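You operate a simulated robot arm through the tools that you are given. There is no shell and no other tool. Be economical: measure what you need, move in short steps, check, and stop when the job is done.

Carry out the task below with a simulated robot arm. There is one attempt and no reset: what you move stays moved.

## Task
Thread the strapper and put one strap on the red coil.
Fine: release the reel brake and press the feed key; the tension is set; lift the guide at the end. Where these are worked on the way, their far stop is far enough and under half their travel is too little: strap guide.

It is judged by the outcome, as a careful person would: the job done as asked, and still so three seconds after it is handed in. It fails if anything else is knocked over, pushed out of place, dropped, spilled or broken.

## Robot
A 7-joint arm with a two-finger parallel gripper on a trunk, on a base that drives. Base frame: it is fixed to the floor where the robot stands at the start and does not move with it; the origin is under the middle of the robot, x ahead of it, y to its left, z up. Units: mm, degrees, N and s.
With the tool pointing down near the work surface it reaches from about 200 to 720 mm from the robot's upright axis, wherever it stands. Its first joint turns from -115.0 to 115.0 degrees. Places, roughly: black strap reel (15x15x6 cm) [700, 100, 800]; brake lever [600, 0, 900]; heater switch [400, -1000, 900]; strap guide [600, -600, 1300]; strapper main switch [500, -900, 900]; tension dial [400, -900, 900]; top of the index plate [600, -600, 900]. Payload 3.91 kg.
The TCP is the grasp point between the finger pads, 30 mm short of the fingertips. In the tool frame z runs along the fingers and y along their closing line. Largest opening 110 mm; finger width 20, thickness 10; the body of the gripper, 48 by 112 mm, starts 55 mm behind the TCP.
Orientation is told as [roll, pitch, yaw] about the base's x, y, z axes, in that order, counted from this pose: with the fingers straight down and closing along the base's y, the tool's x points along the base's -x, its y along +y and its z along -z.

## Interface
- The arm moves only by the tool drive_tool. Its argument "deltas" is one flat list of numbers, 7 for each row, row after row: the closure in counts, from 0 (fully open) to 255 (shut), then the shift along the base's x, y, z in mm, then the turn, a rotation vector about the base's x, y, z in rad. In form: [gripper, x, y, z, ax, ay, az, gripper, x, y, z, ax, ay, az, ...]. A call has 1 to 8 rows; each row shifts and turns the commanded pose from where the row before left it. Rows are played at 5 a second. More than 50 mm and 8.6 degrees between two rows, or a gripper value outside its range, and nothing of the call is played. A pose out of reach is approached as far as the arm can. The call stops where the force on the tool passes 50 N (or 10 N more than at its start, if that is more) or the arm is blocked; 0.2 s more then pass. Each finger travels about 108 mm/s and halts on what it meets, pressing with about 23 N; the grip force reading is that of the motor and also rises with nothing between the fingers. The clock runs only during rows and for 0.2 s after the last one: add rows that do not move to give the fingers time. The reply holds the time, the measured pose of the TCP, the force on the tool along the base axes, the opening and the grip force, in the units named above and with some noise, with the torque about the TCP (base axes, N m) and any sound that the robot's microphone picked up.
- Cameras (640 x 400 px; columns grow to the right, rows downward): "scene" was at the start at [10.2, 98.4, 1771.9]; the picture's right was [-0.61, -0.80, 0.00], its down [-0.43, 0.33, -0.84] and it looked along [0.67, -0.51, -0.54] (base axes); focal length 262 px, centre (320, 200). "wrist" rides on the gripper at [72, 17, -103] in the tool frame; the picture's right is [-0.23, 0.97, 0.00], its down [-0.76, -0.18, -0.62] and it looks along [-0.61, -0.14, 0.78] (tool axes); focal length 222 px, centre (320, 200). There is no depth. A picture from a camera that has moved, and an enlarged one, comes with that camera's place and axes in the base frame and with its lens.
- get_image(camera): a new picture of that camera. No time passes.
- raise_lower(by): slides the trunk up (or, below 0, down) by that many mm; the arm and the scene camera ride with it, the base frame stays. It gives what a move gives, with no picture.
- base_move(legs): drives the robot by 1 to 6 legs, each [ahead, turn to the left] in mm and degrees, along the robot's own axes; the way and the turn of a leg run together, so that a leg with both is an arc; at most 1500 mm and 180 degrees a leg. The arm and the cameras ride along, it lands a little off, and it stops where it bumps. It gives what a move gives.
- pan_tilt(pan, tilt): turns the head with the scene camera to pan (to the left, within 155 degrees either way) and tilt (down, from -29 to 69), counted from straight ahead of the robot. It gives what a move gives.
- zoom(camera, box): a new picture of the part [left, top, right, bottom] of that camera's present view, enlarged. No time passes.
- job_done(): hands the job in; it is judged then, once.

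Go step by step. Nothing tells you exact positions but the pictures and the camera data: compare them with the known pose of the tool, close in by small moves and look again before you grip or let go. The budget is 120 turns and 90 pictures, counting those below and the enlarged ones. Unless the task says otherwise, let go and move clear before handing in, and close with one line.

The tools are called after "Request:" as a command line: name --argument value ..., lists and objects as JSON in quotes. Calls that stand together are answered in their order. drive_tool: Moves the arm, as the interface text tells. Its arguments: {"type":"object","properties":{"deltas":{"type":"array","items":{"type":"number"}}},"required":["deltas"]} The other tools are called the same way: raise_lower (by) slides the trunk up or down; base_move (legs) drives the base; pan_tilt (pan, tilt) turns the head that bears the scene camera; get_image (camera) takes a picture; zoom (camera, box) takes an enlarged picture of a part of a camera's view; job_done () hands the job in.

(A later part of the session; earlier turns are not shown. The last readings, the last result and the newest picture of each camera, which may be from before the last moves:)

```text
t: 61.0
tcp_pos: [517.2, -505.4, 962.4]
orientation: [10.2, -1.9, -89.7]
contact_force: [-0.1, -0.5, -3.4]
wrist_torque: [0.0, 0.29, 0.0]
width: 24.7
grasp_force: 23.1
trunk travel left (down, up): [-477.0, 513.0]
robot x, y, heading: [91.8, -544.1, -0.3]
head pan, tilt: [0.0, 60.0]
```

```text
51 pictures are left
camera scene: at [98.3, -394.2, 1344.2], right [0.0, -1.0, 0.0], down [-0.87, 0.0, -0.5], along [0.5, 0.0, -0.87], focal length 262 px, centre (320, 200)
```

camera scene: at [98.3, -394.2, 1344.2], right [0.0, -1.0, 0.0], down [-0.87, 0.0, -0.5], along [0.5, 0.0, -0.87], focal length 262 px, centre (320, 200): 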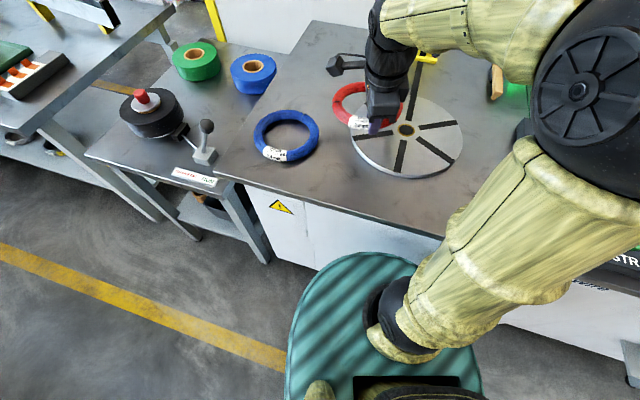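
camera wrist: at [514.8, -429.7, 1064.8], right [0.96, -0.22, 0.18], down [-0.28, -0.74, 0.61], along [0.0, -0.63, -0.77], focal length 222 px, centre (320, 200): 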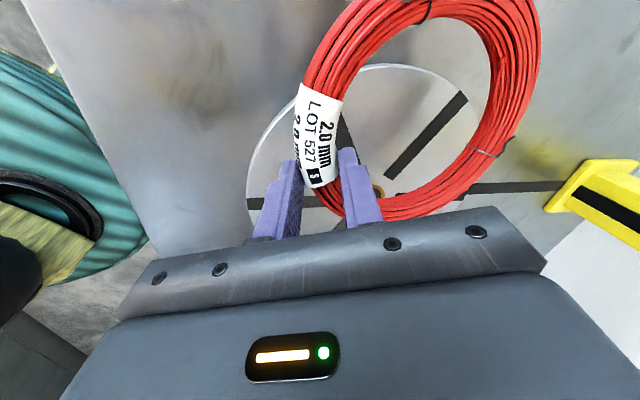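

Request:
drive_tool --deltas '[255, -10, -30, 0, 0, 0, 0, 255, -3, -30, 0, 0, 0, 0, 255, 0, -28, 0, 0, 0, 0, 255, 0, 0, 0, 0, 0, 0]'

Request:
get_image --camera "wrist"

Request:
zoom --camera "scene" --box '[320, 10, 500, 190]'

```text
t: 62.0
tcp_pos: [507.2, -591.6, 965.0]
orientation: [10.3, -1.9, -89.8]
contact_force: [0.8, 0.1, -4.1]
wrist_torque: [-0.03, 0.26, -0.01]
width: 24.8
grasp_force: 22.9
trunk travel left (down, up): [-477.0, 513.0]
robot x, y, heading: [91.4, -548.6, -0.3]
head pan, tilt: [0.0, 60.0]
```

```text
50 pictures are left
camera wrist: at [504.5, -515.9, 1067.0], right [0.96, -0.22, 0.18], down [-0.28, -0.74, 0.61], along [0.0, -0.63, -0.77], focal length 222 px, centre (320, 200)
```

wrist: 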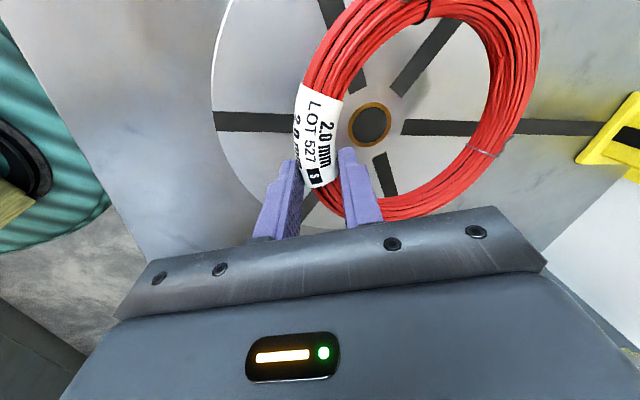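

```text
2.22 times, centred on (410, 100) of scene
camera zoom: at [98.5, -394.1, 1344.2], right [0.0, -1.0, 0.0], down [-0.87, 0.0, -0.5], along [0.5, 0.0, -0.87], focal length 583 px, centre (120, 422)
```

zoom: 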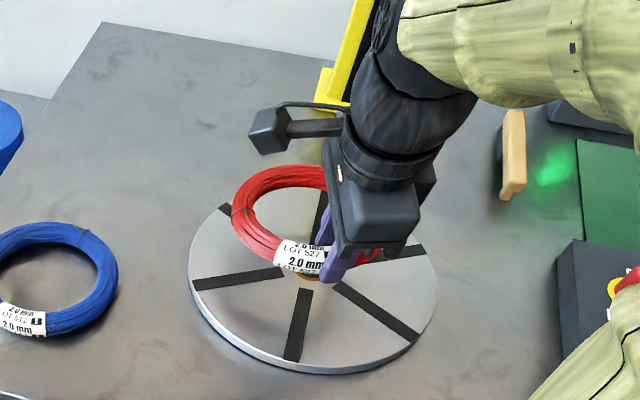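

The hub is at about (567,-602). I shift by a few mm to centre the coil and start lowering.

Request:
drive_tool --deltas '[255, -6, -8, -10, 0, 0, 0, 255, 0, 0, -15, 0, 0, 0, 255, 0, 0, -8, 0, 0, 0, 255, 0, 0, 0, 0, 0, 0]'

Request:
get_image --camera "wrist"

Request:
zoom --camera "scene" --box '[320, 10, 500, 190]'

```text
t: 63.0
tcp_pos: [498.8, -598.6, 932.8]
orientation: [10.2, -2.0, -90.0]
contact_force: [-0.3, 0.3, -3.0]
wrist_torque: [-0.01, 0.26, -0.03]
width: 25.0
grasp_force: 23.4
trunk travel left (down, up): [-477.0, 513.0]
robot x, y, heading: [94.8, -546.8, 0.1]
head pan, tilt: [0.0, 60.0]
```

```text
48 pictures are left
camera wrist: at [497.8, -522.5, 1033.8], right [0.96, -0.22, 0.18], down [-0.28, -0.74, 0.61], along [0.0, -0.63, -0.77], focal length 222 px, centre (320, 200)
```

wrist: 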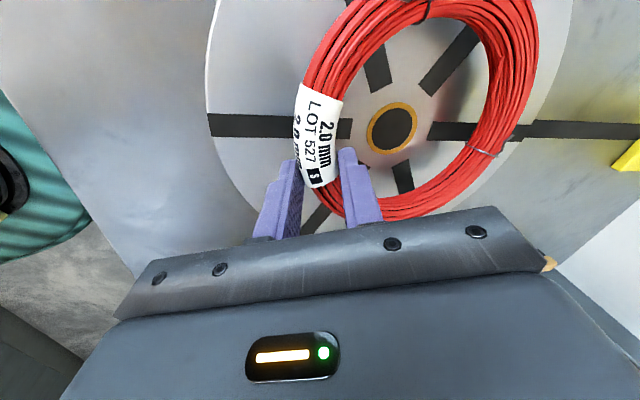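

```text
2.22 times, centred on (410, 100) of scene
camera zoom: at [98.4, -393.9, 1344.2], right [0.0, -1.0, 0.0], down [-0.87, 0.0, -0.5], along [0.5, 0.0, -0.87], focal length 583 px, centre (120, 422)
```

zoom: 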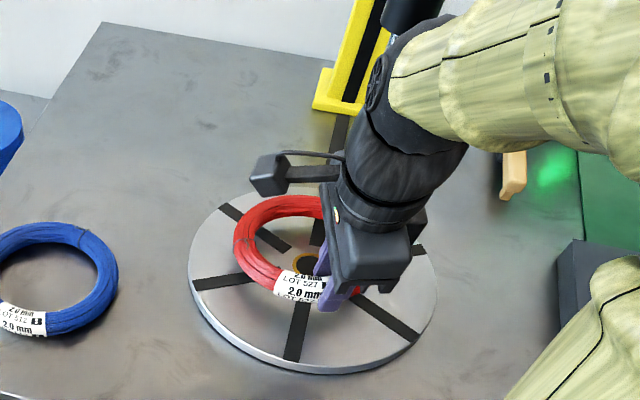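

Request:
drive_tool --deltas '[255, -4, -4, -4, 0, 0, 0, 255, 0, 0, -4, 0, 0, 0, 255, 0, 0, -4, 0, 0, 0, 255, 0, 0, -3, 0, 0, 0, 255, 0, 0, 0, 0, 0, 0]'

```text
t: 64.2
tcp_pos: [494.1, -602.7, 918.7]
orientation: [10.3, -1.8, -89.8]
contact_force: [-0.6, 0.0, -1.0]
wrist_torque: [0.06, -0.1, -0.04]
width: 25.2
grasp_force: 22.8
trunk travel left (down, up): [-477.0, 513.0]
robot x, y, heading: [89.9, -547.3, -0.1]
head pan, tilt: [0.0, 60.0]
```

Request:
drive_tool --deltas '[255, 0, 0, -2, 0, 0, 0, 255, 0, 0, 0, 0, 0, 0]'

Request:
get_image --camera "wrist"

Request:
zoom --camera "scene" --box '[320, 10, 500, 190]'

```text
t: 64.8
tcp_pos: [495.0, -602.5, 913.5]
orientation: [10.2, -1.9, -89.9]
contact_force: [-1.1, 0.5, -1.9]
wrist_torque: [0.14, -0.1, 0.04]
width: 24.7
grasp_force: 23.0
trunk travel left (down, up): [-477.0, 513.0]
robot x, y, heading: [89.3, -546.0, 0.3]
head pan, tilt: [0.0, 60.0]
```

```text
46 pictures are left
camera wrist: at [492.8, -526.9, 1016.8], right [0.96, -0.22, 0.18], down [-0.28, -0.74, 0.61], along [0.0, -0.63, -0.77], focal length 222 px, centre (320, 200)
```

wrist: 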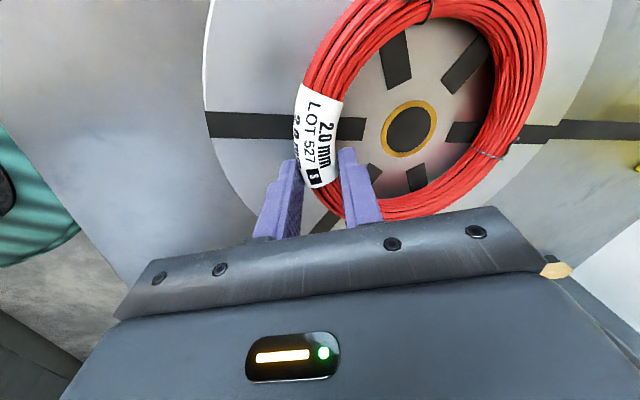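

```text
2.22 times, centred on (410, 100) of scene
camera zoom: at [98.2, -393.9, 1344.2], right [0.0, -1.0, 0.0], down [-0.87, 0.0, -0.5], along [0.5, 0.0, -0.87], focal length 583 px, centre (120, 422)
```

zoom: 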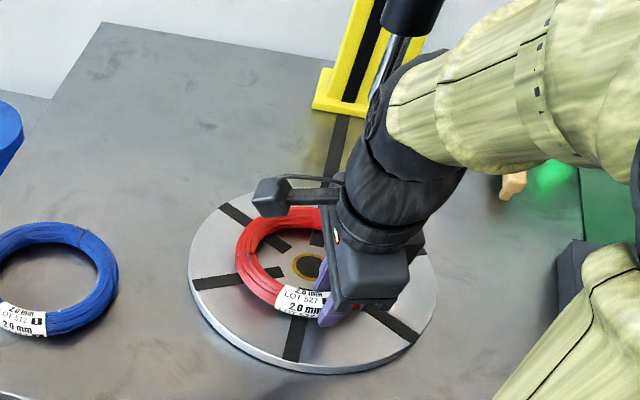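

Request:
drive_tool --deltas '[255, 0, -4, 0, 0, 0, 0, 255, 0, 0, -2, 0, 0, 0, 255, 0, 0, -2, 0, 0, 0, 255, 0, 0, 0, 0, 0, 0]'

```text
t: 65.8
tcp_pos: [495.3, -605.4, 911.6]
orientation: [10.2, -1.9, -89.9]
contact_force: [1.4, 0.4, -1.9]
wrist_torque: [0.07, -0.17, -0.09]
width: 24.4
grasp_force: 23.3
trunk travel left (down, up): [-477.0, 513.0]
robot x, y, heading: [93.4, -550.2, 0.1]
head pan, tilt: [0.0, 60.0]
```

Request:
drive_tool --deltas '[255, 0, 0, -3, 0, 0, 0, 255, 0, 0, -3, 0, 0, 0, 255, 0, 0, 0, 0, 0, 0]'

Request:
zoom --camera "scene" --box '[360, 70, 450, 160]'

```text
t: 66.6
tcp_pos: [493.7, -606.8, 908.3]
orientation: [10.4, -1.8, -89.8]
contact_force: [2.7, -0.1, 13.1]
wrist_torque: [0.59, 0.06, -0.06]
width: 24.7
grasp_force: 22.3
trunk travel left (down, up): [-477.0, 513.0]
robot x, y, heading: [94.8, -546.1, -0.1]
head pan, tilt: [0.0, 60.0]
```

```text
4.44 times, centred on (405, 115) of scene
camera zoom: at [97.6, -393.9, 1344.4], right [0.0, -1.0, 0.0], down [-0.87, 0.0, -0.5], along [0.5, 0.0, -0.87], focal length 1165 px, centre (-58, 578)
```

zoom: 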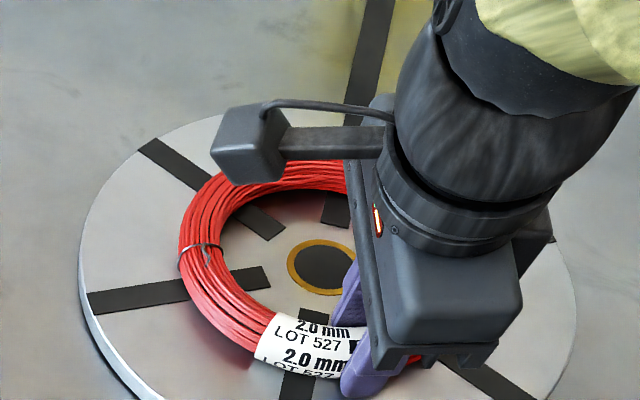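

Seated. I open the fingers gently and withdraw up and back, away from the rod.

Request:
drive_tool --deltas '[255, 0, 0, 1, 0, 0, 0, 200, 0, 0, 0, 0, 0, 0, 150, 0, 0, 0, 0, 0, 0, 150, 0, 0, 0, 0, 0, 0, 150, -4, 0, 20, 0, 0, 0, 150, -4, 0, 20, 0, 0, 0, 150, -20, 0, 20, 0, 0, 0, 150, -30, 0, 10, 0, 0, 0]'

Request:
drive_tool --deltas '[150, -40, 0, 20, 0, 0, 0, 150, -30, 0, 40, 0, 0, 0, 255, 0, 0, 40, 0, 0, 0, 255, 0, 0, 40, 0, 0, 0]'

Request:
get_image --camera "scene"

Request:
get_image --camera "wrist"

```text
t: 68.4
tcp_pos: [436.3, -603.9, 978.1]
orientation: [10.2, -1.8, -90.0]
contact_force: [0.0, -0.3, 0.3]
wrist_torque: [0.02, 0.0, -0.05]
width: 45.4
grasp_force: 0.2
trunk travel left (down, up): [-477.0, 513.0]
robot x, y, heading: [90.6, -548.0, -0.2]
head pan, tilt: [0.0, 60.0]
```

```text
t: 69.4
tcp_pos: [412.9, -616.6, 1059.6]
orientation: [9.4, -1.6, -90.1]
contact_force: [-0.1, 0.7, 0.1]
wrist_torque: [-0.02, 0.01, 0.02]
width: 0.0
grasp_force: 23.0
out of reach, approached as far as the arm can: row 1, 2, 3, 4
trunk travel left (down, up): [-477.0, 513.0]
robot x, y, heading: [92.3, -541.8, -0.2]
head pan, tilt: [0.0, 60.0]
```

```text
43 pictures are left
camera scene: at [98.0, -393.9, 1344.3], right [0.0, -1.0, 0.0], down [-0.87, 0.0, -0.5], along [0.5, 0.0, -0.87], focal length 262 px, centre (320, 200)
```

scene: 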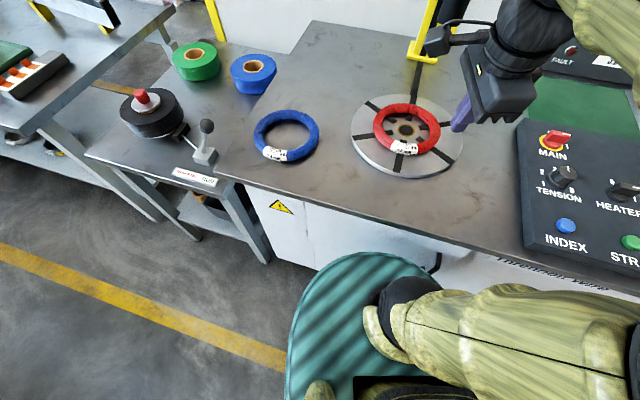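

```text
42 pictures are left
camera wrist: at [412.3, -541.0, 1162.0], right [0.96, -0.22, 0.17], down [-0.28, -0.74, 0.61], along [-0.01, -0.63, -0.78], focal length 222 px, centre (320, 200)
```

wrist: 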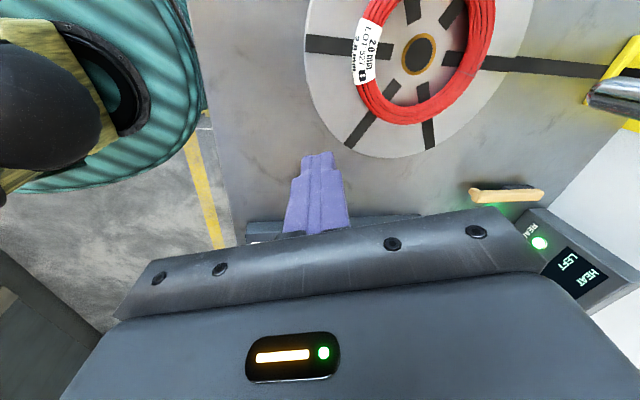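

The coil sits centred on the plate. Now I look at the guide to understand how it moves.

Request:
raise_lower --by 300

Request:
pan_tilt --pan -15 --tilt 32

Request:
get_image --camera "scene"

```text
t: 72.4
tcp_pos: [410.7, -615.1, 1363.4]
orientation: [10.2, -1.9, -89.8]
contact_force: [1.0, 0.3, -0.7]
wrist_torque: [0.05, 0.04, 0.0]
width: 0.0
grasp_force: 23.4
trunk travel left (down, up): [-777.0, 213.0]
robot x, y, heading: [88.4, -548.3, -0.2]
head pan, tilt: [0.0, 60.0]
```

```text
t: 73.3
tcp_pos: [411.9, -614.5, 1362.8]
orientation: [10.3, -1.8, -89.9]
contact_force: [0.3, 0.1, 0.0]
wrist_torque: [-0.01, -0.04, 0.0]
width: 0.0
grasp_force: 22.8
trunk travel left (down, up): [-777.0, 213.0]
robot x, y, heading: [94.8, -544.2, 0.0]
head pan, tilt: [-15.0, 32.0]
```

```text
41 pictures are left
camera scene: at [118.0, -417.0, 1683.1], right [-0.26, -0.97, 0.0], down [-0.51, 0.14, -0.85], along [0.82, -0.22, -0.53], focal length 262 px, centre (320, 200)
```

scene: 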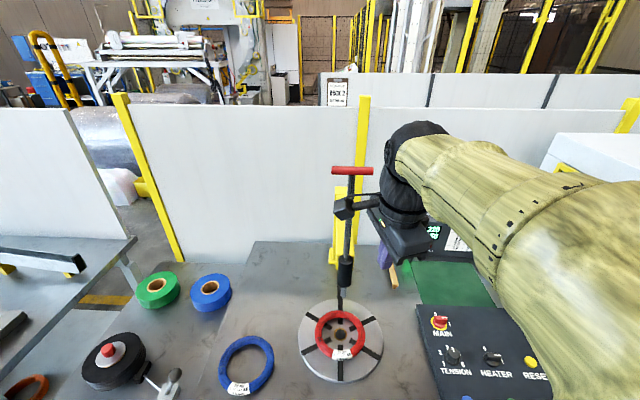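

Request:
zoom --camera "scene" --box '[280, 150, 460, 320]'

```text
2.35 times, centred on (370, 235) of scene
camera zoom: at [118.0, -417.0, 1683.1], right [-0.26, -0.97, 0.0], down [-0.51, 0.14, -0.85], along [0.82, -0.22, -0.53], focal length 617 px, centre (202, 118)
```

zoom: 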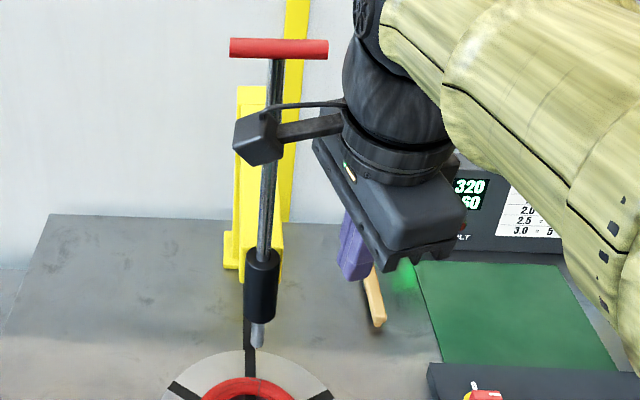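

The guide is a vertical rod with a red T-bar along y at about (572,-609,1450), sliding in a black sleeve, and it's currently raised. I'll straighten the tool and go above the T-bar.

Request:
raise_lower --by 130

Request:
drive_tool --deltas '[150, 0, 0, 20, 0, 0.09, 0, 100, 0, 0, 10, 0.03, 0.09, 0, 60, 40, 2, 0, 0, 0, 0, 60, 40, 2, 0, 0, 0, 0, 60, 0, 0, 0, 0, 0, 0]'

Request:
get_image --camera "wrist"

Request:
get_image --camera "scene"

```text
t: 74.9
tcp_pos: [411.1, -613.8, 1492.7]
orientation: [10.1, -1.9, -89.9]
contact_force: [-0.3, -0.1, -0.1]
wrist_torque: [0.0, 0.0, -0.03]
width: 0.1
grasp_force: 22.6
trunk travel left (down, up): [-907.0, 83.0]
robot x, y, heading: [88.6, -547.8, 0.1]
head pan, tilt: [-15.0, 32.0]
```

```text
t: 76.1
tcp_pos: [487.6, -610.8, 1521.9]
orientation: [-0.1, -0.1, -89.6]
contact_force: [-0.3, -0.1, -0.4]
wrist_torque: [0.0, -0.01, 0.01]
width: 84.1
grasp_force: 0.1
trunk travel left (down, up): [-907.0, 83.0]
robot x, y, heading: [95.8, -548.4, -0.3]
head pan, tilt: [-15.0, 32.0]
```

```text
39 pictures are left
camera wrist: at [504.6, -538.8, 1624.6], right [0.98, -0.22, 0.0], down [-0.17, -0.76, 0.63], along [-0.14, -0.61, -0.78], focal length 222 px, centre (320, 200)
```

wrist: 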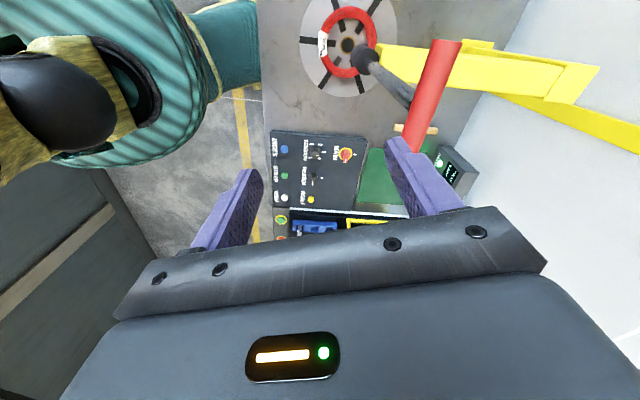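

```text
38 pictures are left
camera scene: at [116.2, -416.9, 1813.2], right [-0.26, -0.97, 0.0], down [-0.51, 0.14, -0.85], along [0.82, -0.22, -0.53], focal length 262 px, centre (320, 200)
```

scene: 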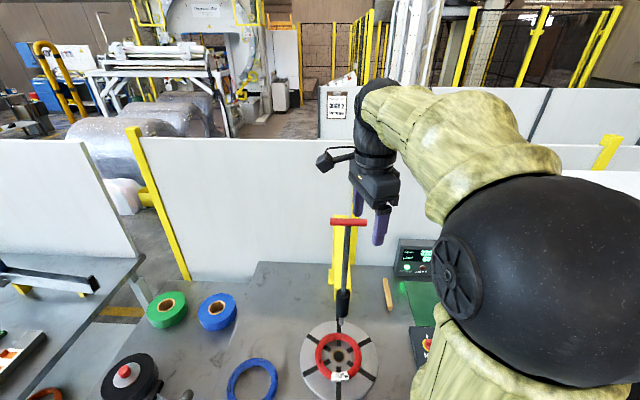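

Request:
drive_tool --deltas '[50, 30, 0, 0, 0, 0, 0, 50, 30, 0, 0, 0, 0, 0, 50, 26, 1, 0, 0, 0, 0, 50, 0, 0, 0, 0, 0, 0]'

Request:
get_image --camera "wrist"

Request:
zoom --camera "scene" --box '[300, 130, 440, 270]'

```text
t: 77.1
tcp_pos: [576.7, -611.5, 1523.7]
orientation: [-0.2, -0.1, -89.5]
contact_force: [-0.1, -0.3, 0.4]
wrist_torque: [-0.02, -0.03, -0.02]
width: 88.4
grasp_force: 0.0
trunk travel left (down, up): [-907.0, 83.0]
robot x, y, heading: [95.2, -549.0, -0.2]
head pan, tilt: [-15.0, 32.0]
```

```text
37 pictures are left
camera wrist: at [593.0, -538.9, 1626.1], right [0.98, -0.22, 0.0], down [-0.17, -0.76, 0.63], along [-0.14, -0.61, -0.78], focal length 222 px, centre (320, 200)
```

wrist: 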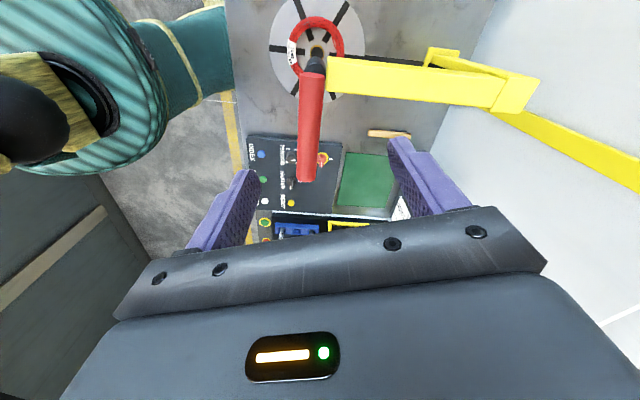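

```text
2.86 times, centred on (370, 200) of scene
camera zoom: at [116.6, -417.0, 1813.2], right [-0.26, -0.97, 0.0], down [-0.51, 0.14, -0.85], along [0.82, -0.22, -0.53], focal length 749 px, centre (177, 200)
```

zoom: 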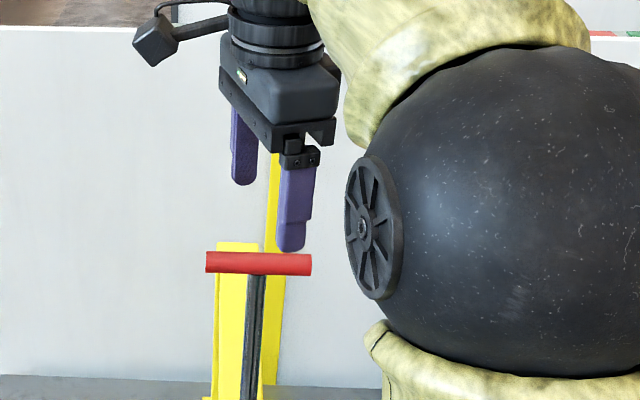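

The T-bar is yawed about 17°, with its centre at about (568,-607). I align the yaw, centre over it and descend.

Request:
drive_tool --deltas '[50, -4, 2, 0, 0, 0, -0.148, 50, -5, 2, 0, 0, 0, -0.148, 50, 0, 0, -20, 0, 0, 0, 50, 0, 0, -20, 0, 0, 0, 50, 0, 0, -18, 0, 0, 0, 50, 0, 0, -16, 0, 0, 0, 50, 0, 0, 0, 0, 0, 0]'

Request:
get_image --camera "wrist"

Request:
zoom --camera "scene" --box '[300, 130, 440, 270]'

```text
t: 78.7
tcp_pos: [567.3, -605.6, 1450.2]
orientation: [-0.1, -0.1, -106.6]
contact_force: [0.6, -0.7, 0.2]
wrist_torque: [0.03, 0.0, -0.01]
width: 88.6
grasp_force: 0.1
trunk travel left (down, up): [-907.0, 83.0]
robot x, y, heading: [95.7, -549.5, -0.0]
head pan, tilt: [-15.0, 32.0]
```

```text
35 pictures are left
camera wrist: at [605.4, -541.4, 1552.4], right [0.87, -0.5, 0.0], down [-0.39, -0.68, 0.63], along [-0.31, -0.54, -0.78], focal length 222 px, centre (320, 200)
```

wrist: 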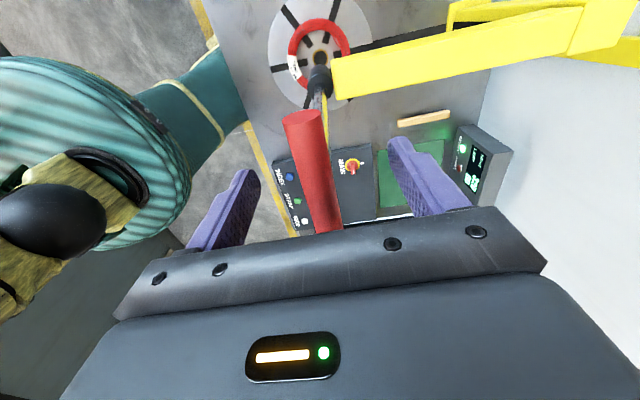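

```text
2.86 times, centred on (370, 200) of scene
camera zoom: at [118.0, -417.1, 1813.2], right [-0.26, -0.97, 0.0], down [-0.51, 0.14, -0.85], along [0.82, -0.22, -0.53], focal length 749 px, centre (177, 200)
```

zoom: 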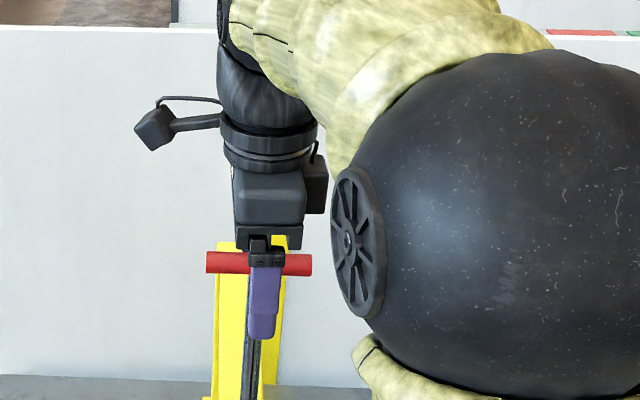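

The bar is between the pads at TCP height. I close and press it down in small steps.

Request:
drive_tool --deltas '[150, 0, 0, 0, 0, 0, 0, 220, 0, 0, 0, 0, 0, 0, 255, 0, 0, 0, 0, 0, 0, 255, 0, 0, 0, 0, 0, 0, 255, 0, 0, -10, 0, 0, 0, 255, 0, 0, -10, 0, 0, 0, 255, 0, 0, 0, 0, 0, 0]'

Request:
zoom --camera "scene" --box '[300, 150, 440, 400]'

```text
t: 80.3
tcp_pos: [570.2, -604.5, 1429.3]
orientation: [-0.1, -0.2, -106.6]
contact_force: [-1.0, -2.4, -0.8]
wrist_torque: [0.12, -0.05, -0.93]
width: 18.4
grasp_force: 44.7
trunk travel left (down, up): [-907.0, 83.0]
robot x, y, heading: [91.6, -547.9, -0.6]
head pan, tilt: [-15.0, 32.0]
```

```text
1.60 times, centred on (370, 275) of scene
camera zoom: at [117.8, -417.7, 1813.2], right [-0.26, -0.97, 0.0], down [-0.51, 0.14, -0.85], along [0.82, -0.22, -0.53], focal length 420 px, centre (240, 80)
```

zoom: 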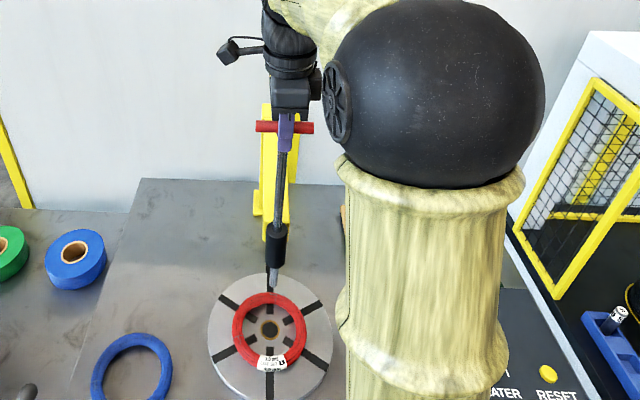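

Request:
drive_tool --deltas '[255, 0, 0, -20, 0, 0, 0, 255, 0, 0, -20, 0, 0, 0, 255, 0, 0, -20, 0, 0, 0, 255, 0, 0, -20, 0, 0, 0, 255, 0, 0, -20, 0, 0, 0, 255, 0, 0, 0, 0, 0, 0]'

Request:
zoom --camera "scene" --box '[300, 150, 440, 400]'

```text
t: 81.7
tcp_pos: [569.3, -606.3, 1328.7]
orientation: [-0.2, -0.1, -106.6]
contact_force: [-7.4, -2.4, -3.7]
wrist_torque: [0.09, -0.08, -0.94]
width: 17.9
grasp_force: 44.8
trunk travel left (down, up): [-907.0, 83.0]
robot x, y, heading: [88.5, -549.8, -0.0]
head pan, tilt: [-15.0, 32.0]
```

```text
1.60 times, centred on (370, 275) of scene
camera zoom: at [116.6, -417.8, 1813.1], right [-0.26, -0.97, 0.0], down [-0.51, 0.14, -0.85], along [0.82, -0.22, -0.53], focal length 420 px, centre (240, 80)
```

zoom: 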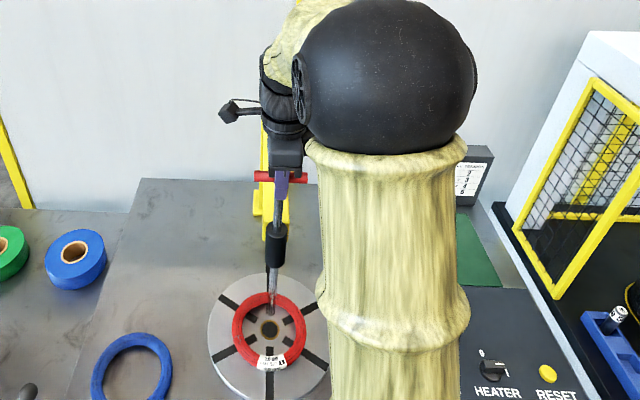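

Request:
drive_tool --deltas '[255, 0, 0, -15, 0, 0, 0, 255, 0, 0, -15, 0, 0, 0, 255, 0, 0, -10, 0, 0, 0, 255, 0, 0, -10, 0, 0, 0, 255, 0, 0, -10, 0, 0, 0, 255, 0, 0, -10, 0, 0, 0, 255, 0, 0, -10, 0, 0, 0, 255, 0, 0, 0, 0, 0, 0]'

Request:
zoom --camera "scene" --box '[300, 150, 440, 400]'

```text
t: 83.5
tcp_pos: [568.7, -606.0, 1248.8]
orientation: [-0.1, -0.1, -106.6]
contact_force: [-3.6, -10.7, -0.3]
wrist_torque: [-0.22, 0.07, -0.95]
width: 17.6
grasp_force: 45.0
trunk travel left (down, up): [-907.0, 83.0]
robot x, y, heading: [88.2, -545.7, 0.1]
head pan, tilt: [-15.0, 32.0]
```

```text
1.60 times, centred on (370, 275) of scene
camera zoom: at [117.4, -419.6, 1813.3], right [-0.26, -0.97, 0.0], down [-0.51, 0.14, -0.85], along [0.82, -0.22, -0.53], focal length 420 px, centre (240, 80)
```

zoom: 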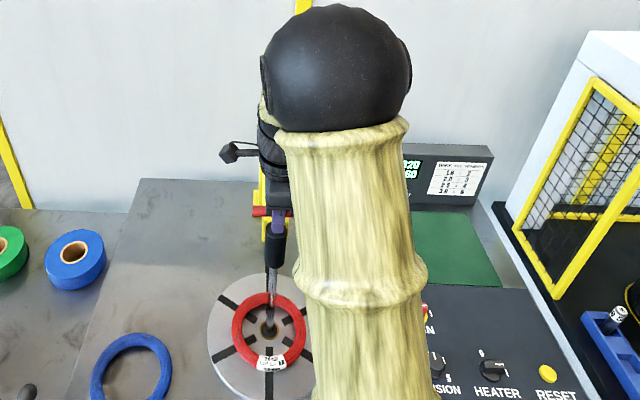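

Request:
drive_tool --deltas '[255, 0, 0, -5, 0, 0, 0, 255, 0, 0, -4, 0, 0, 0, 255, 0, 0, 0, 0, 0, 0]'

Request:
get_image --camera "wrist"

```text
t: 84.3
tcp_pos: [568.3, -606.1, 1240.9]
orientation: [-0.3, -0.1, -106.5]
contact_force: [-1.7, -9.0, -0.4]
wrist_torque: [0.25, -0.11, -0.85]
width: 17.9
grasp_force: 45.5
trunk travel left (down, up): [-907.0, 83.0]
robot x, y, heading: [90.7, -543.8, 0.2]
head pan, tilt: [-15.0, 32.0]
```

```text
30 pictures are left
camera wrist: at [605.5, -541.6, 1343.0], right [0.87, -0.5, 0.0], down [-0.39, -0.68, 0.62], along [-0.31, -0.54, -0.78], focal length 222 px, centre (320, 200)
```

wrist: 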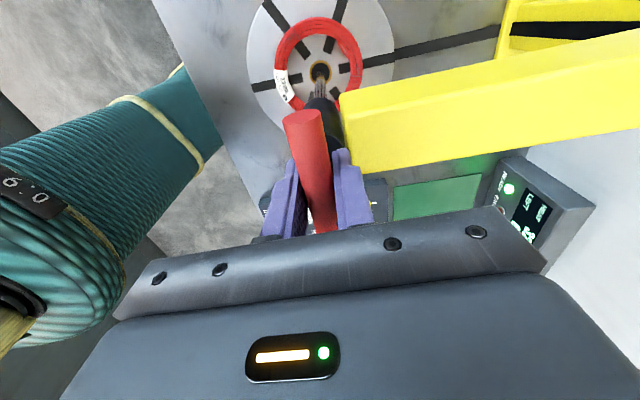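

The rod is nearly down and its tip is at the hub, but no stop has been felt yet. I re-grip the bar with the fingertips to press the last part without touching the sleeve.

Request:
drive_tool --deltas '[190, 0, 0, 0, 0, 0, 0, 175, 0, 0, 0, 0, 0, 0, 175, 0, 0, 12, 0, 0, 0, 175, 0, 0, 11, 0, 0, 0, 255, 0, 0, 0, 0, 0, 0, 255, 0, 0, 0, 0, 0, 0, 255, 0, 0, 0, 0, 0, 0]'

Request:
drive_tool --deltas '[255, 0, 0, -5, 0, 0, 0, 255, 0, 0, -5, 0, 0, 0, 255, 0, 0, -5, 0, 0, 0, 255, 0, 0, -5, 0, 0, 0, 255, 0, 0, 0, 0, 0, 0]'

Request:
get_image --camera "wrist"

```text
t: 85.9
tcp_pos: [569.2, -604.4, 1262.9]
orientation: [-0.1, -0.1, -106.6]
contact_force: [5.5, -1.5, 0.7]
wrist_torque: [-0.16, -0.1, -1.04]
width: 18.0
grasp_force: 45.0
trunk travel left (down, up): [-907.0, 83.0]
robot x, y, heading: [92.6, -545.7, -0.1]
head pan, tilt: [-15.0, 32.0]
```

```text
t: 87.1
tcp_pos: [569.4, -603.7, 1244.9]
orientation: [0.2, 0.1, -106.5]
contact_force: [9.4, -2.5, 39.5]
wrist_torque: [-0.03, -0.17, -0.92]
width: 18.0
grasp_force: 44.8
trunk travel left (down, up): [-907.0, 83.0]
robot x, y, heading: [94.0, -546.4, 0.1]
head pan, tilt: [-15.0, 32.0]
```

```text
29 pictures are left
camera wrist: at [605.1, -540.3, 1348.7], right [0.87, -0.5, 0.0], down [-0.39, -0.68, 0.62], along [-0.31, -0.54, -0.78], focal length 222 px, centre (320, 200)
```

wrist: 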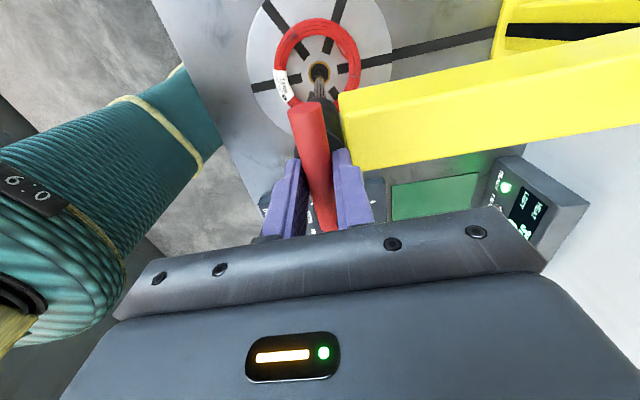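

The far stop was felt, so the guide is down. I release, rise clear and head to the panel's FEED key.

Request:
drive_tool --deltas '[255, 0, 0, 3, 0, 0, 0, 190, 0, 0, 0, 0, 0, 0, 170, 0, 0, 0, 0, 0, 0, 170, 0, 0, 20, 0, 0, 0, 170, 0, 0, 40, 0, 0, 0, 170, 0, 0, 40, 0, 0, 0, 255, -30, 0, 20, 0, 0, 0, 255, -45, 0, 0, 0, 0, 0]'

Request:
drive_tool --deltas '[255, -45, 0, 0, 0, 0, 0.148, 255, -40, -20, 0, 0, 0, 0.148, 255, -20, -45, 0, 0, 0, 0, 255, -20, -45, 0, 0, 0, 0, 255, -20, -45, 0, 0, 0, 0, 255, -15, -45, 0, 0, 0, 0, 255, -10, -45, 0, 0, 0, 0, 255, -10, -45, 0, 0, 0, 0]'

Request:
pan_tilt --pan -45 --tilt 45

Request:
get_image --camera "scene"

```text
t: 88.9
tcp_pos: [492.0, -604.5, 1366.5]
orientation: [-0.1, -0.2, -106.5]
contact_force: [-0.4, 0.3, 0.3]
wrist_torque: [0.0, -0.08, -0.02]
width: 0.0
grasp_force: 23.1
trunk travel left (down, up): [-907.0, 83.0]
robot x, y, heading: [94.2, -550.6, 0.3]
head pan, tilt: [-15.0, 32.0]
```

```text
t: 90.7
tcp_pos: [313.1, -897.0, 1368.9]
orientation: [-0.3, 0.0, -89.7]
contact_force: [-0.3, 0.2, 0.0]
wrist_torque: [0.03, -0.01, 0.01]
width: 0.1
grasp_force: 23.5
trunk travel left (down, up): [-907.0, 83.0]
robot x, y, heading: [92.0, -545.3, -0.3]
head pan, tilt: [-15.0, 32.0]
```

```text
t: 91.7
tcp_pos: [315.9, -892.5, 1370.1]
orientation: [-0.2, 0.0, -89.5]
contact_force: [0.1, 0.3, 0.6]
wrist_torque: [0.0, 0.0, -0.02]
width: 0.0
grasp_force: 23.1
trunk travel left (down, up): [-907.0, 83.0]
robot x, y, heading: [91.7, -548.7, 0.0]
head pan, tilt: [-45.0, 45.0]
```

```text
28 pictures are left
camera scene: at [89.1, -451.5, 1793.7], right [-0.71, -0.71, 0.0], down [-0.5, 0.5, -0.71], along [0.5, -0.5, -0.71], focal length 262 px, centre (320, 200)
```

scene: 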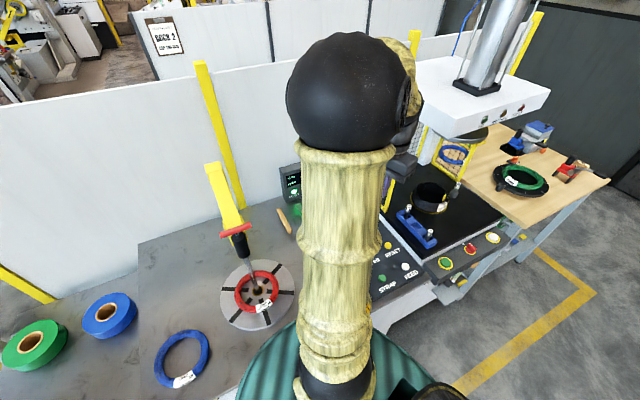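

Request:
raise_lower --by -350

Request:
drive_tool --deltas '[255, -25, -40, 0, 0, 0, 0, 255, -25, -45, 0, 0, 0, 0, 255, -20, -45, 0, 0, 0, 0, 255, -12, -35, 0, 0, 0, 0, 255, 0, 0, 0, 0, 0, 0]'

Request:
get_image --camera "wrist"

Request:
get_image --camera "scene"

```text
t: 95.1
tcp_pos: [314.5, -892.8, 1020.4]
orientation: [-0.2, 0.0, -89.6]
contact_force: [-0.6, 0.1, -0.4]
wrist_torque: [0.01, -0.01, 0.0]
width: 0.0
grasp_force: 22.8
trunk travel left (down, up): [-557.0, 433.0]
robot x, y, heading: [91.7, -545.9, 0.3]
head pan, tilt: [-45.0, 45.0]
```

```text
refused: row 2 steps farther than a row can; nothing moved
```

```text
27 pictures are left
camera wrist: at [332.2, -820.5, 1122.3], right [0.98, -0.22, 0.0], down [-0.17, -0.76, 0.63], along [-0.14, -0.61, -0.78], focal length 222 px, centre (320, 200)
```

wrist: 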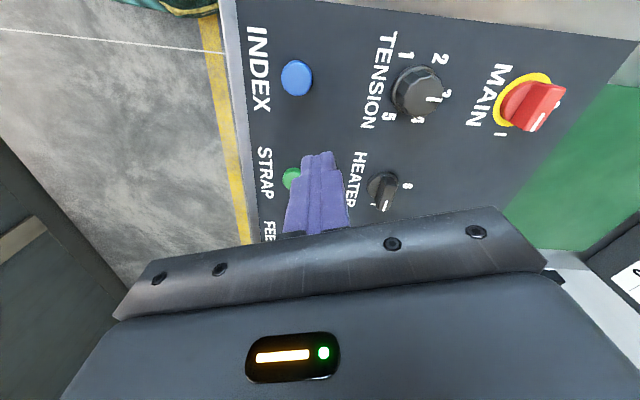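

```text
26 pictures are left
camera scene: at [89.0, -451.5, 1443.7], right [-0.71, -0.71, 0.0], down [-0.5, 0.5, -0.71], along [0.5, -0.5, -0.71], focal length 262 px, centre (320, 200)
```

scene: 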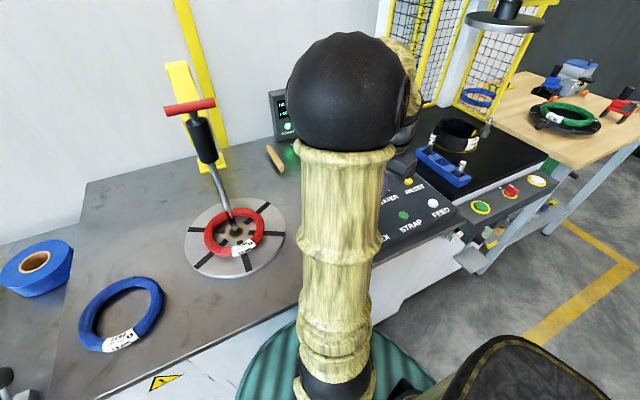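

Request:
drive_tool --deltas '[255, -20, -42, 0, 0, 0, 0, 255, -20, -42, 0, 0, 0, 0, 255, -20, -42, 0, 0, 0, 0, 255, -20, -40, 0, 0, 0, 0, 255, 0, 0, -30, 0, 0, 0, 255, 0, 0, 0, 0, 0, 0]'

Request:
get_image --camera "wrist"

Request:
zoom --camera "scene" --box '[360, 150, 500, 260]'

```text
t: 96.5
tcp_pos: [236.3, -1060.4, 989.3]
orientation: [-0.2, 0.0, -89.7]
contact_force: [0.0, 0.9, 0.2]
wrist_torque: [0.0, 0.02, 0.01]
width: 0.2
grasp_force: 23.2
trunk travel left (down, up): [-557.0, 433.0]
robot x, y, heading: [93.3, -542.1, -0.1]
head pan, tilt: [-45.0, 45.0]
```

```text
25 pictures are left
camera wrist: at [252.3, -987.4, 1092.5], right [0.98, -0.22, 0.0], down [-0.17, -0.76, 0.62], along [-0.14, -0.61, -0.78], focal length 222 px, centre (320, 200)
```

wrist: 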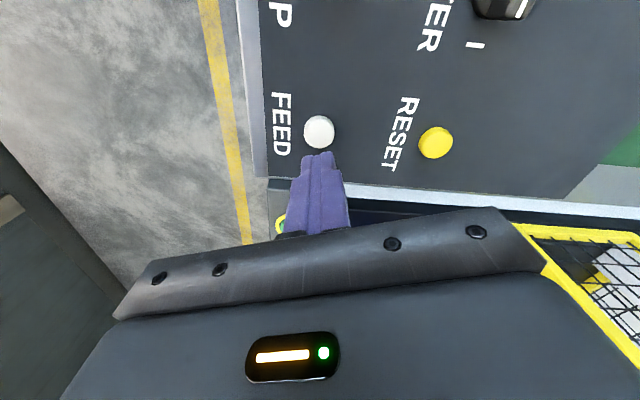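

```text
3.64 times, centred on (430, 205) of scene
camera zoom: at [89.1, -451.4, 1443.7], right [-0.71, -0.71, 0.0], down [-0.5, 0.5, -0.71], along [0.5, -0.5, -0.71], focal length 954 px, centre (-80, 182)
```

zoom: 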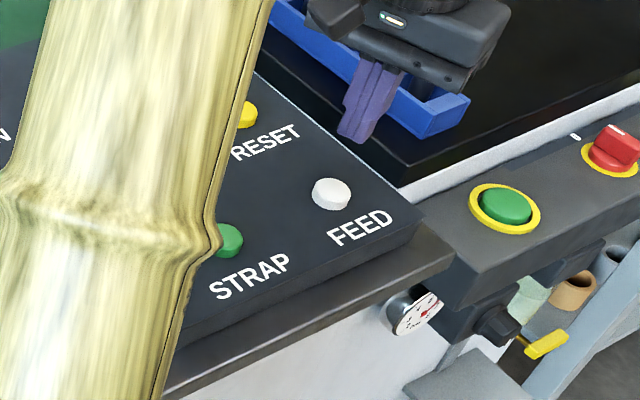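

FEED is at about (233,-1064), top z≈894. I centre over it and come down to just above.

Request:
drive_tool --deltas '[255, -3, -4, -25, 0, 0, 0, 255, 0, 0, -20, 0, 0, 0, 255, 0, 0, -8, 0, 0, 0, 255, 0, 0, 0, 0, 0, 0]'

Request:
zoom --camera "scene" --box '[380, 150, 480, 230]'

```text
t: 97.5
tcp_pos: [234.3, -1062.7, 935.7]
orientation: [-0.1, 0.0, -89.6]
contact_force: [0.8, 0.3, -0.5]
wrist_torque: [0.02, 0.01, 0.01]
width: 0.1
grasp_force: 23.1
trunk travel left (down, up): [-557.0, 433.0]
robot x, y, heading: [92.3, -547.1, 0.2]
head pan, tilt: [-45.0, 45.0]
```

```text
5.00 times, centred on (430, 190) of scene
camera zoom: at [89.0, -451.6, 1443.7], right [-0.71, -0.71, 0.0], down [-0.5, 0.5, -0.71], along [0.5, -0.5, -0.71], focal length 1311 px, centre (-230, 250)
```

zoom: 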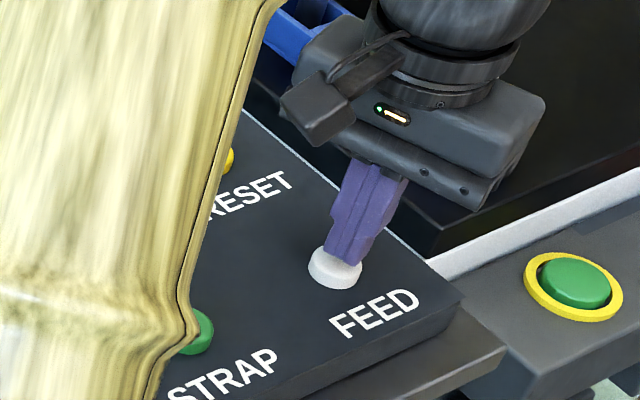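

Request:
drive_tool --deltas '[255, 0, 0, -5, 0, 0, 0, 255, 0, 0, -4, 0, 0, 0, 255, 0, 0, -3, 0, 0, 0, 255, 0, 0, -3, 0, 0, 0, 255, 0, 0, 0, 0, 0, 0]'

```text
t: 98.7
tcp_pos: [232.8, -1063.1, 924.2]
orientation: [-0.1, -0.4, -89.7]
contact_force: [5.1, -6.2, 24.4]
wrist_torque: [-0.2, -0.16, -0.03]
width: 0.3
grasp_force: 23.0
trunk travel left (down, up): [-557.0, 433.0]
robot x, y, heading: [93.5, -548.8, 0.1]
head pan, tilt: [-45.0, 45.0]
heard: click
```

A click, so FEED is pressed. I lift off and check the display.

Request:
drive_tool --deltas '[255, 0, 0, 10, 0, 0, 0, 255, 0, 0, 25, 0, 0, 0, 255, 0, 0, 25, 0, 0, 0, 255, 0, 0, 0, 0, 0, 0, 255, 0, 0, 0, 0, 0, 0]'

Request:
get_image --camera "scene"

```text
t: 99.9
tcp_pos: [232.9, -1060.3, 980.6]
orientation: [-0.2, -0.1, -89.6]
contact_force: [-0.4, 0.1, 0.4]
wrist_torque: [-0.02, -0.01, 0.02]
width: 0.2
grasp_force: 22.7
trunk travel left (down, up): [-557.0, 433.0]
robot x, y, heading: [94.4, -548.2, -0.2]
head pan, tilt: [-45.0, 45.0]
```

```text
22 pictures are left
camera scene: at [89.0, -451.6, 1443.7], right [-0.71, -0.71, 0.0], down [-0.5, 0.5, -0.71], along [0.5, -0.5, -0.71], focal length 262 px, centre (320, 200)
```

scene: 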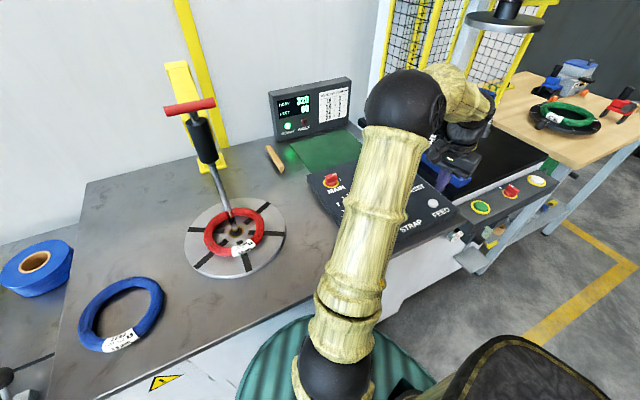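

Request:
zoom --camera "scene" --box '[150, 60, 370, 290]'

```text
1.74 times, centred on (260, 175) of scene
camera zoom: at [89.0, -451.6, 1443.7], right [-0.71, -0.71, 0.0], down [-0.5, 0.5, -0.71], along [0.5, -0.5, -0.71], focal length 456 px, centre (424, 244)
```

zoom: 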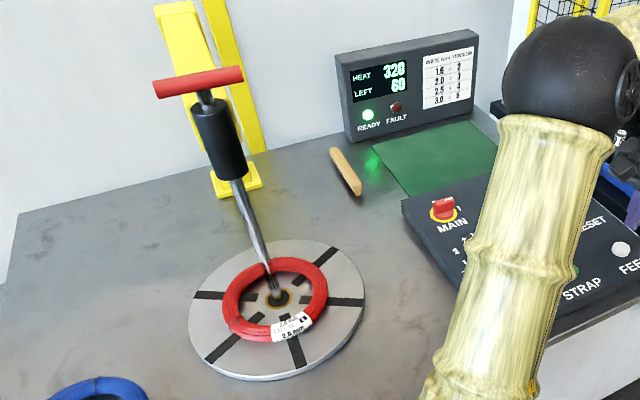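

READY is still on with no fault. Next I move over STRAP at about (264,-960).

Request:
drive_tool --deltas '[255, 10, 34, 0, 0, 0, 0, 255, 10, 34, 0, 0, 0, 0, 255, 10, 33, 0, 0, 0, 0, 255, 0, 0, 0, 0, 0, 0]'

Request:
get_image --camera "wrist"

Request:
zoom --camera "scene" --box '[360, 150, 460, 250]'

```text
t: 100.9
tcp_pos: [259.6, -963.1, 982.4]
orientation: [-0.2, -0.1, -89.7]
contact_force: [-0.5, 0.3, 0.0]
wrist_torque: [-0.04, 0.0, -0.02]
width: 0.0
grasp_force: 23.0
trunk travel left (down, up): [-557.0, 433.0]
robot x, y, heading: [89.6, -543.5, 0.0]
head pan, tilt: [-45.0, 45.0]
```

```text
20 pictures are left
camera wrist: at [276.2, -889.7, 1085.3], right [0.97, -0.22, 0.0], down [-0.17, -0.76, 0.63], along [-0.14, -0.61, -0.78], focal length 222 px, centre (320, 200)
```

wrist: 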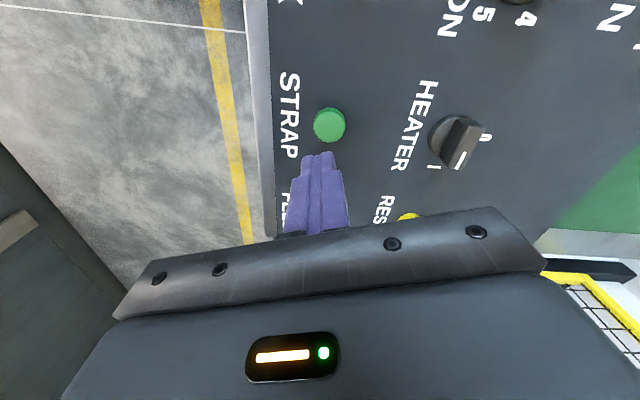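

```text
4.00 times, centred on (410, 200) of scene
camera zoom: at [87.7, -451.4, 1443.7], right [-0.71, -0.7, 0.0], down [-0.5, 0.5, -0.71], along [0.5, -0.5, -0.71], focal length 1049 px, centre (-40, 200)
```

zoom: 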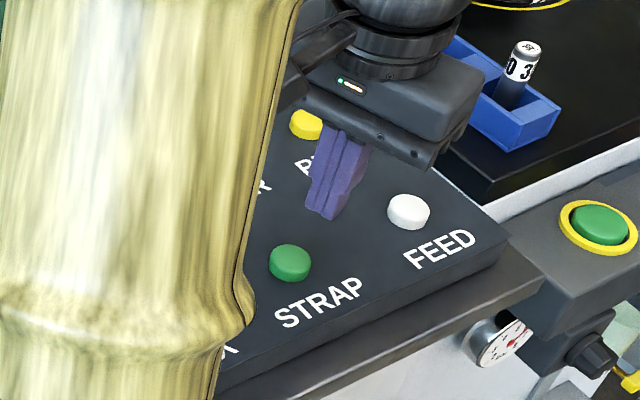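

Request:
drive_tool --deltas '[255, 7, 4, -25, 0, 0, 0, 255, 0, 0, -20, 0, 0, 0, 255, 0, 0, 0, 0, 0, 0]'

Request:
zoom --camera "scene" --box '[360, 150, 460, 250]'

```text
t: 101.7
tcp_pos: [269.9, -958.5, 934.9]
orientation: [-0.2, -0.1, -89.6]
contact_force: [-0.3, 0.9, -0.1]
wrist_torque: [-0.02, -0.02, 0.0]
width: 0.0
grasp_force: 22.6
trunk travel left (down, up): [-557.0, 433.0]
robot x, y, heading: [92.7, -545.2, -0.0]
head pan, tilt: [-45.0, 45.0]
```

```text
4.00 times, centred on (410, 200) of scene
camera zoom: at [89.1, -451.6, 1443.7], right [-0.71, -0.71, 0.0], down [-0.5, 0.5, -0.71], along [0.5, -0.5, -0.71], focal length 1049 px, centre (-40, 200)
```

zoom: 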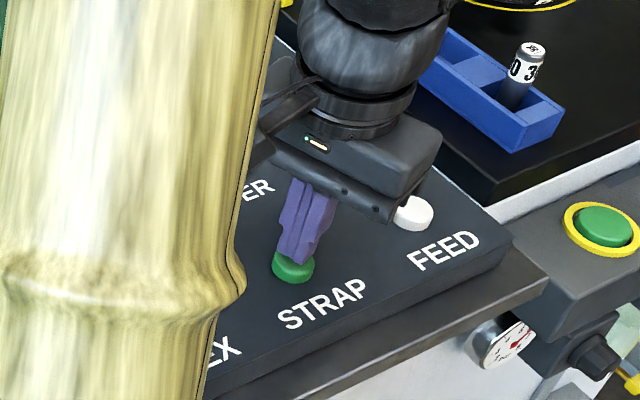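

Request:
drive_tool --deltas '[255, 0, 0, -5, 0, 0, 0, 255, 0, 0, -4, 0, 0, 0, 255, 0, 0, -3, 0, 0, 0, 255, 0, 0, -3, 0, 0, 0, 255, 0, 0, 0, 0, 0, 0]'

```text
t: 102.9
tcp_pos: [269.6, -957.5, 922.2]
orientation: [0.0, -0.4, -89.7]
contact_force: [0.0, -6.7, 30.4]
wrist_torque: [-0.28, 0.0, -0.02]
width: 0.2
grasp_force: 23.2
trunk travel left (down, up): [-557.0, 433.0]
robot x, y, heading: [90.6, -548.1, -0.2]
head pan, tilt: [-45.0, 45.0]
heard: click
```

STRAP clicked once. I lift off, wait, and look at the coil and display.

Request:
drive_tool --deltas '[255, 0, 0, 10, 0, 0, 0, 255, 0, 0, 25, 0, 0, 0, 255, 0, 0, 25, 0, 0, 0, 255, 0, 0, 30, 0, 0, 0, 255, 0, 0, 0, 0, 0, 0, 255, 0, 0, 0, 0, 0, 0, 255, 0, 0, 0, 0, 0, 0, 255, 0, 0, 0, 0, 0, 0]'

Request:
zoom --camera "scene" --box '[150, 60, 370, 290]'

```text
t: 104.7
tcp_pos: [269.4, -957.8, 1010.3]
orientation: [-0.1, -0.2, -89.5]
contact_force: [0.3, 0.1, 0.0]
wrist_torque: [-0.01, -0.04, -0.01]
width: 0.1
grasp_force: 23.0
trunk travel left (down, up): [-557.0, 433.0]
robot x, y, heading: [87.8, -546.3, 0.0]
head pan, tilt: [-45.0, 45.0]
```

```text
1.74 times, centred on (260, 175) of scene
camera zoom: at [87.0, -451.4, 1443.7], right [-0.71, -0.71, 0.0], down [-0.5, 0.5, -0.71], along [0.5, -0.5, -0.71], focal length 456 px, centre (424, 244)
```

zoom: 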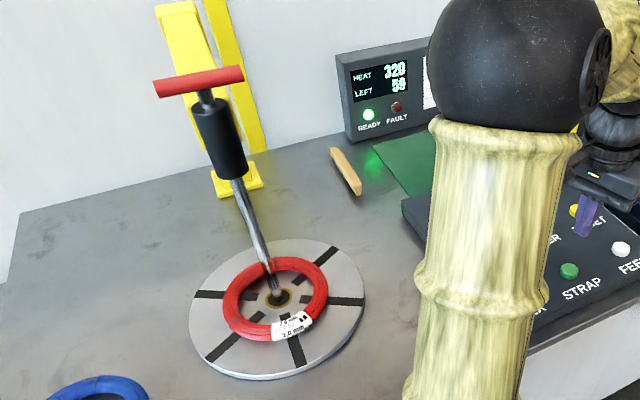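

Request:
zoom --camera "scene" --box '[185, 185, 295, 285]'

```text
4.00 times, centred on (240, 235) of scene
camera zoom: at [87.0, -451.4, 1443.7], right [-0.71, -0.71, 0.0], down [-0.5, 0.5, -0.71], along [0.5, -0.5, -0.71], focal length 1049 px, centre (640, 60)
```

zoom: 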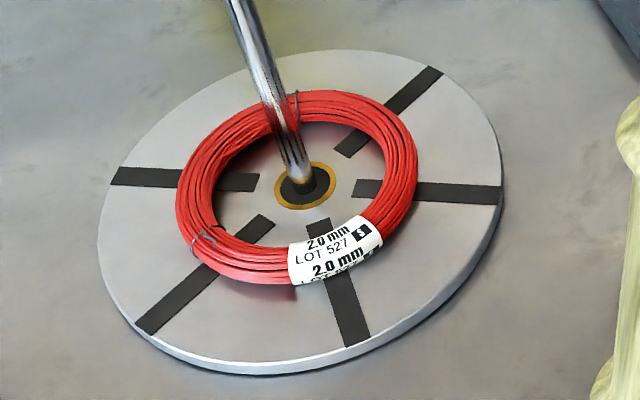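

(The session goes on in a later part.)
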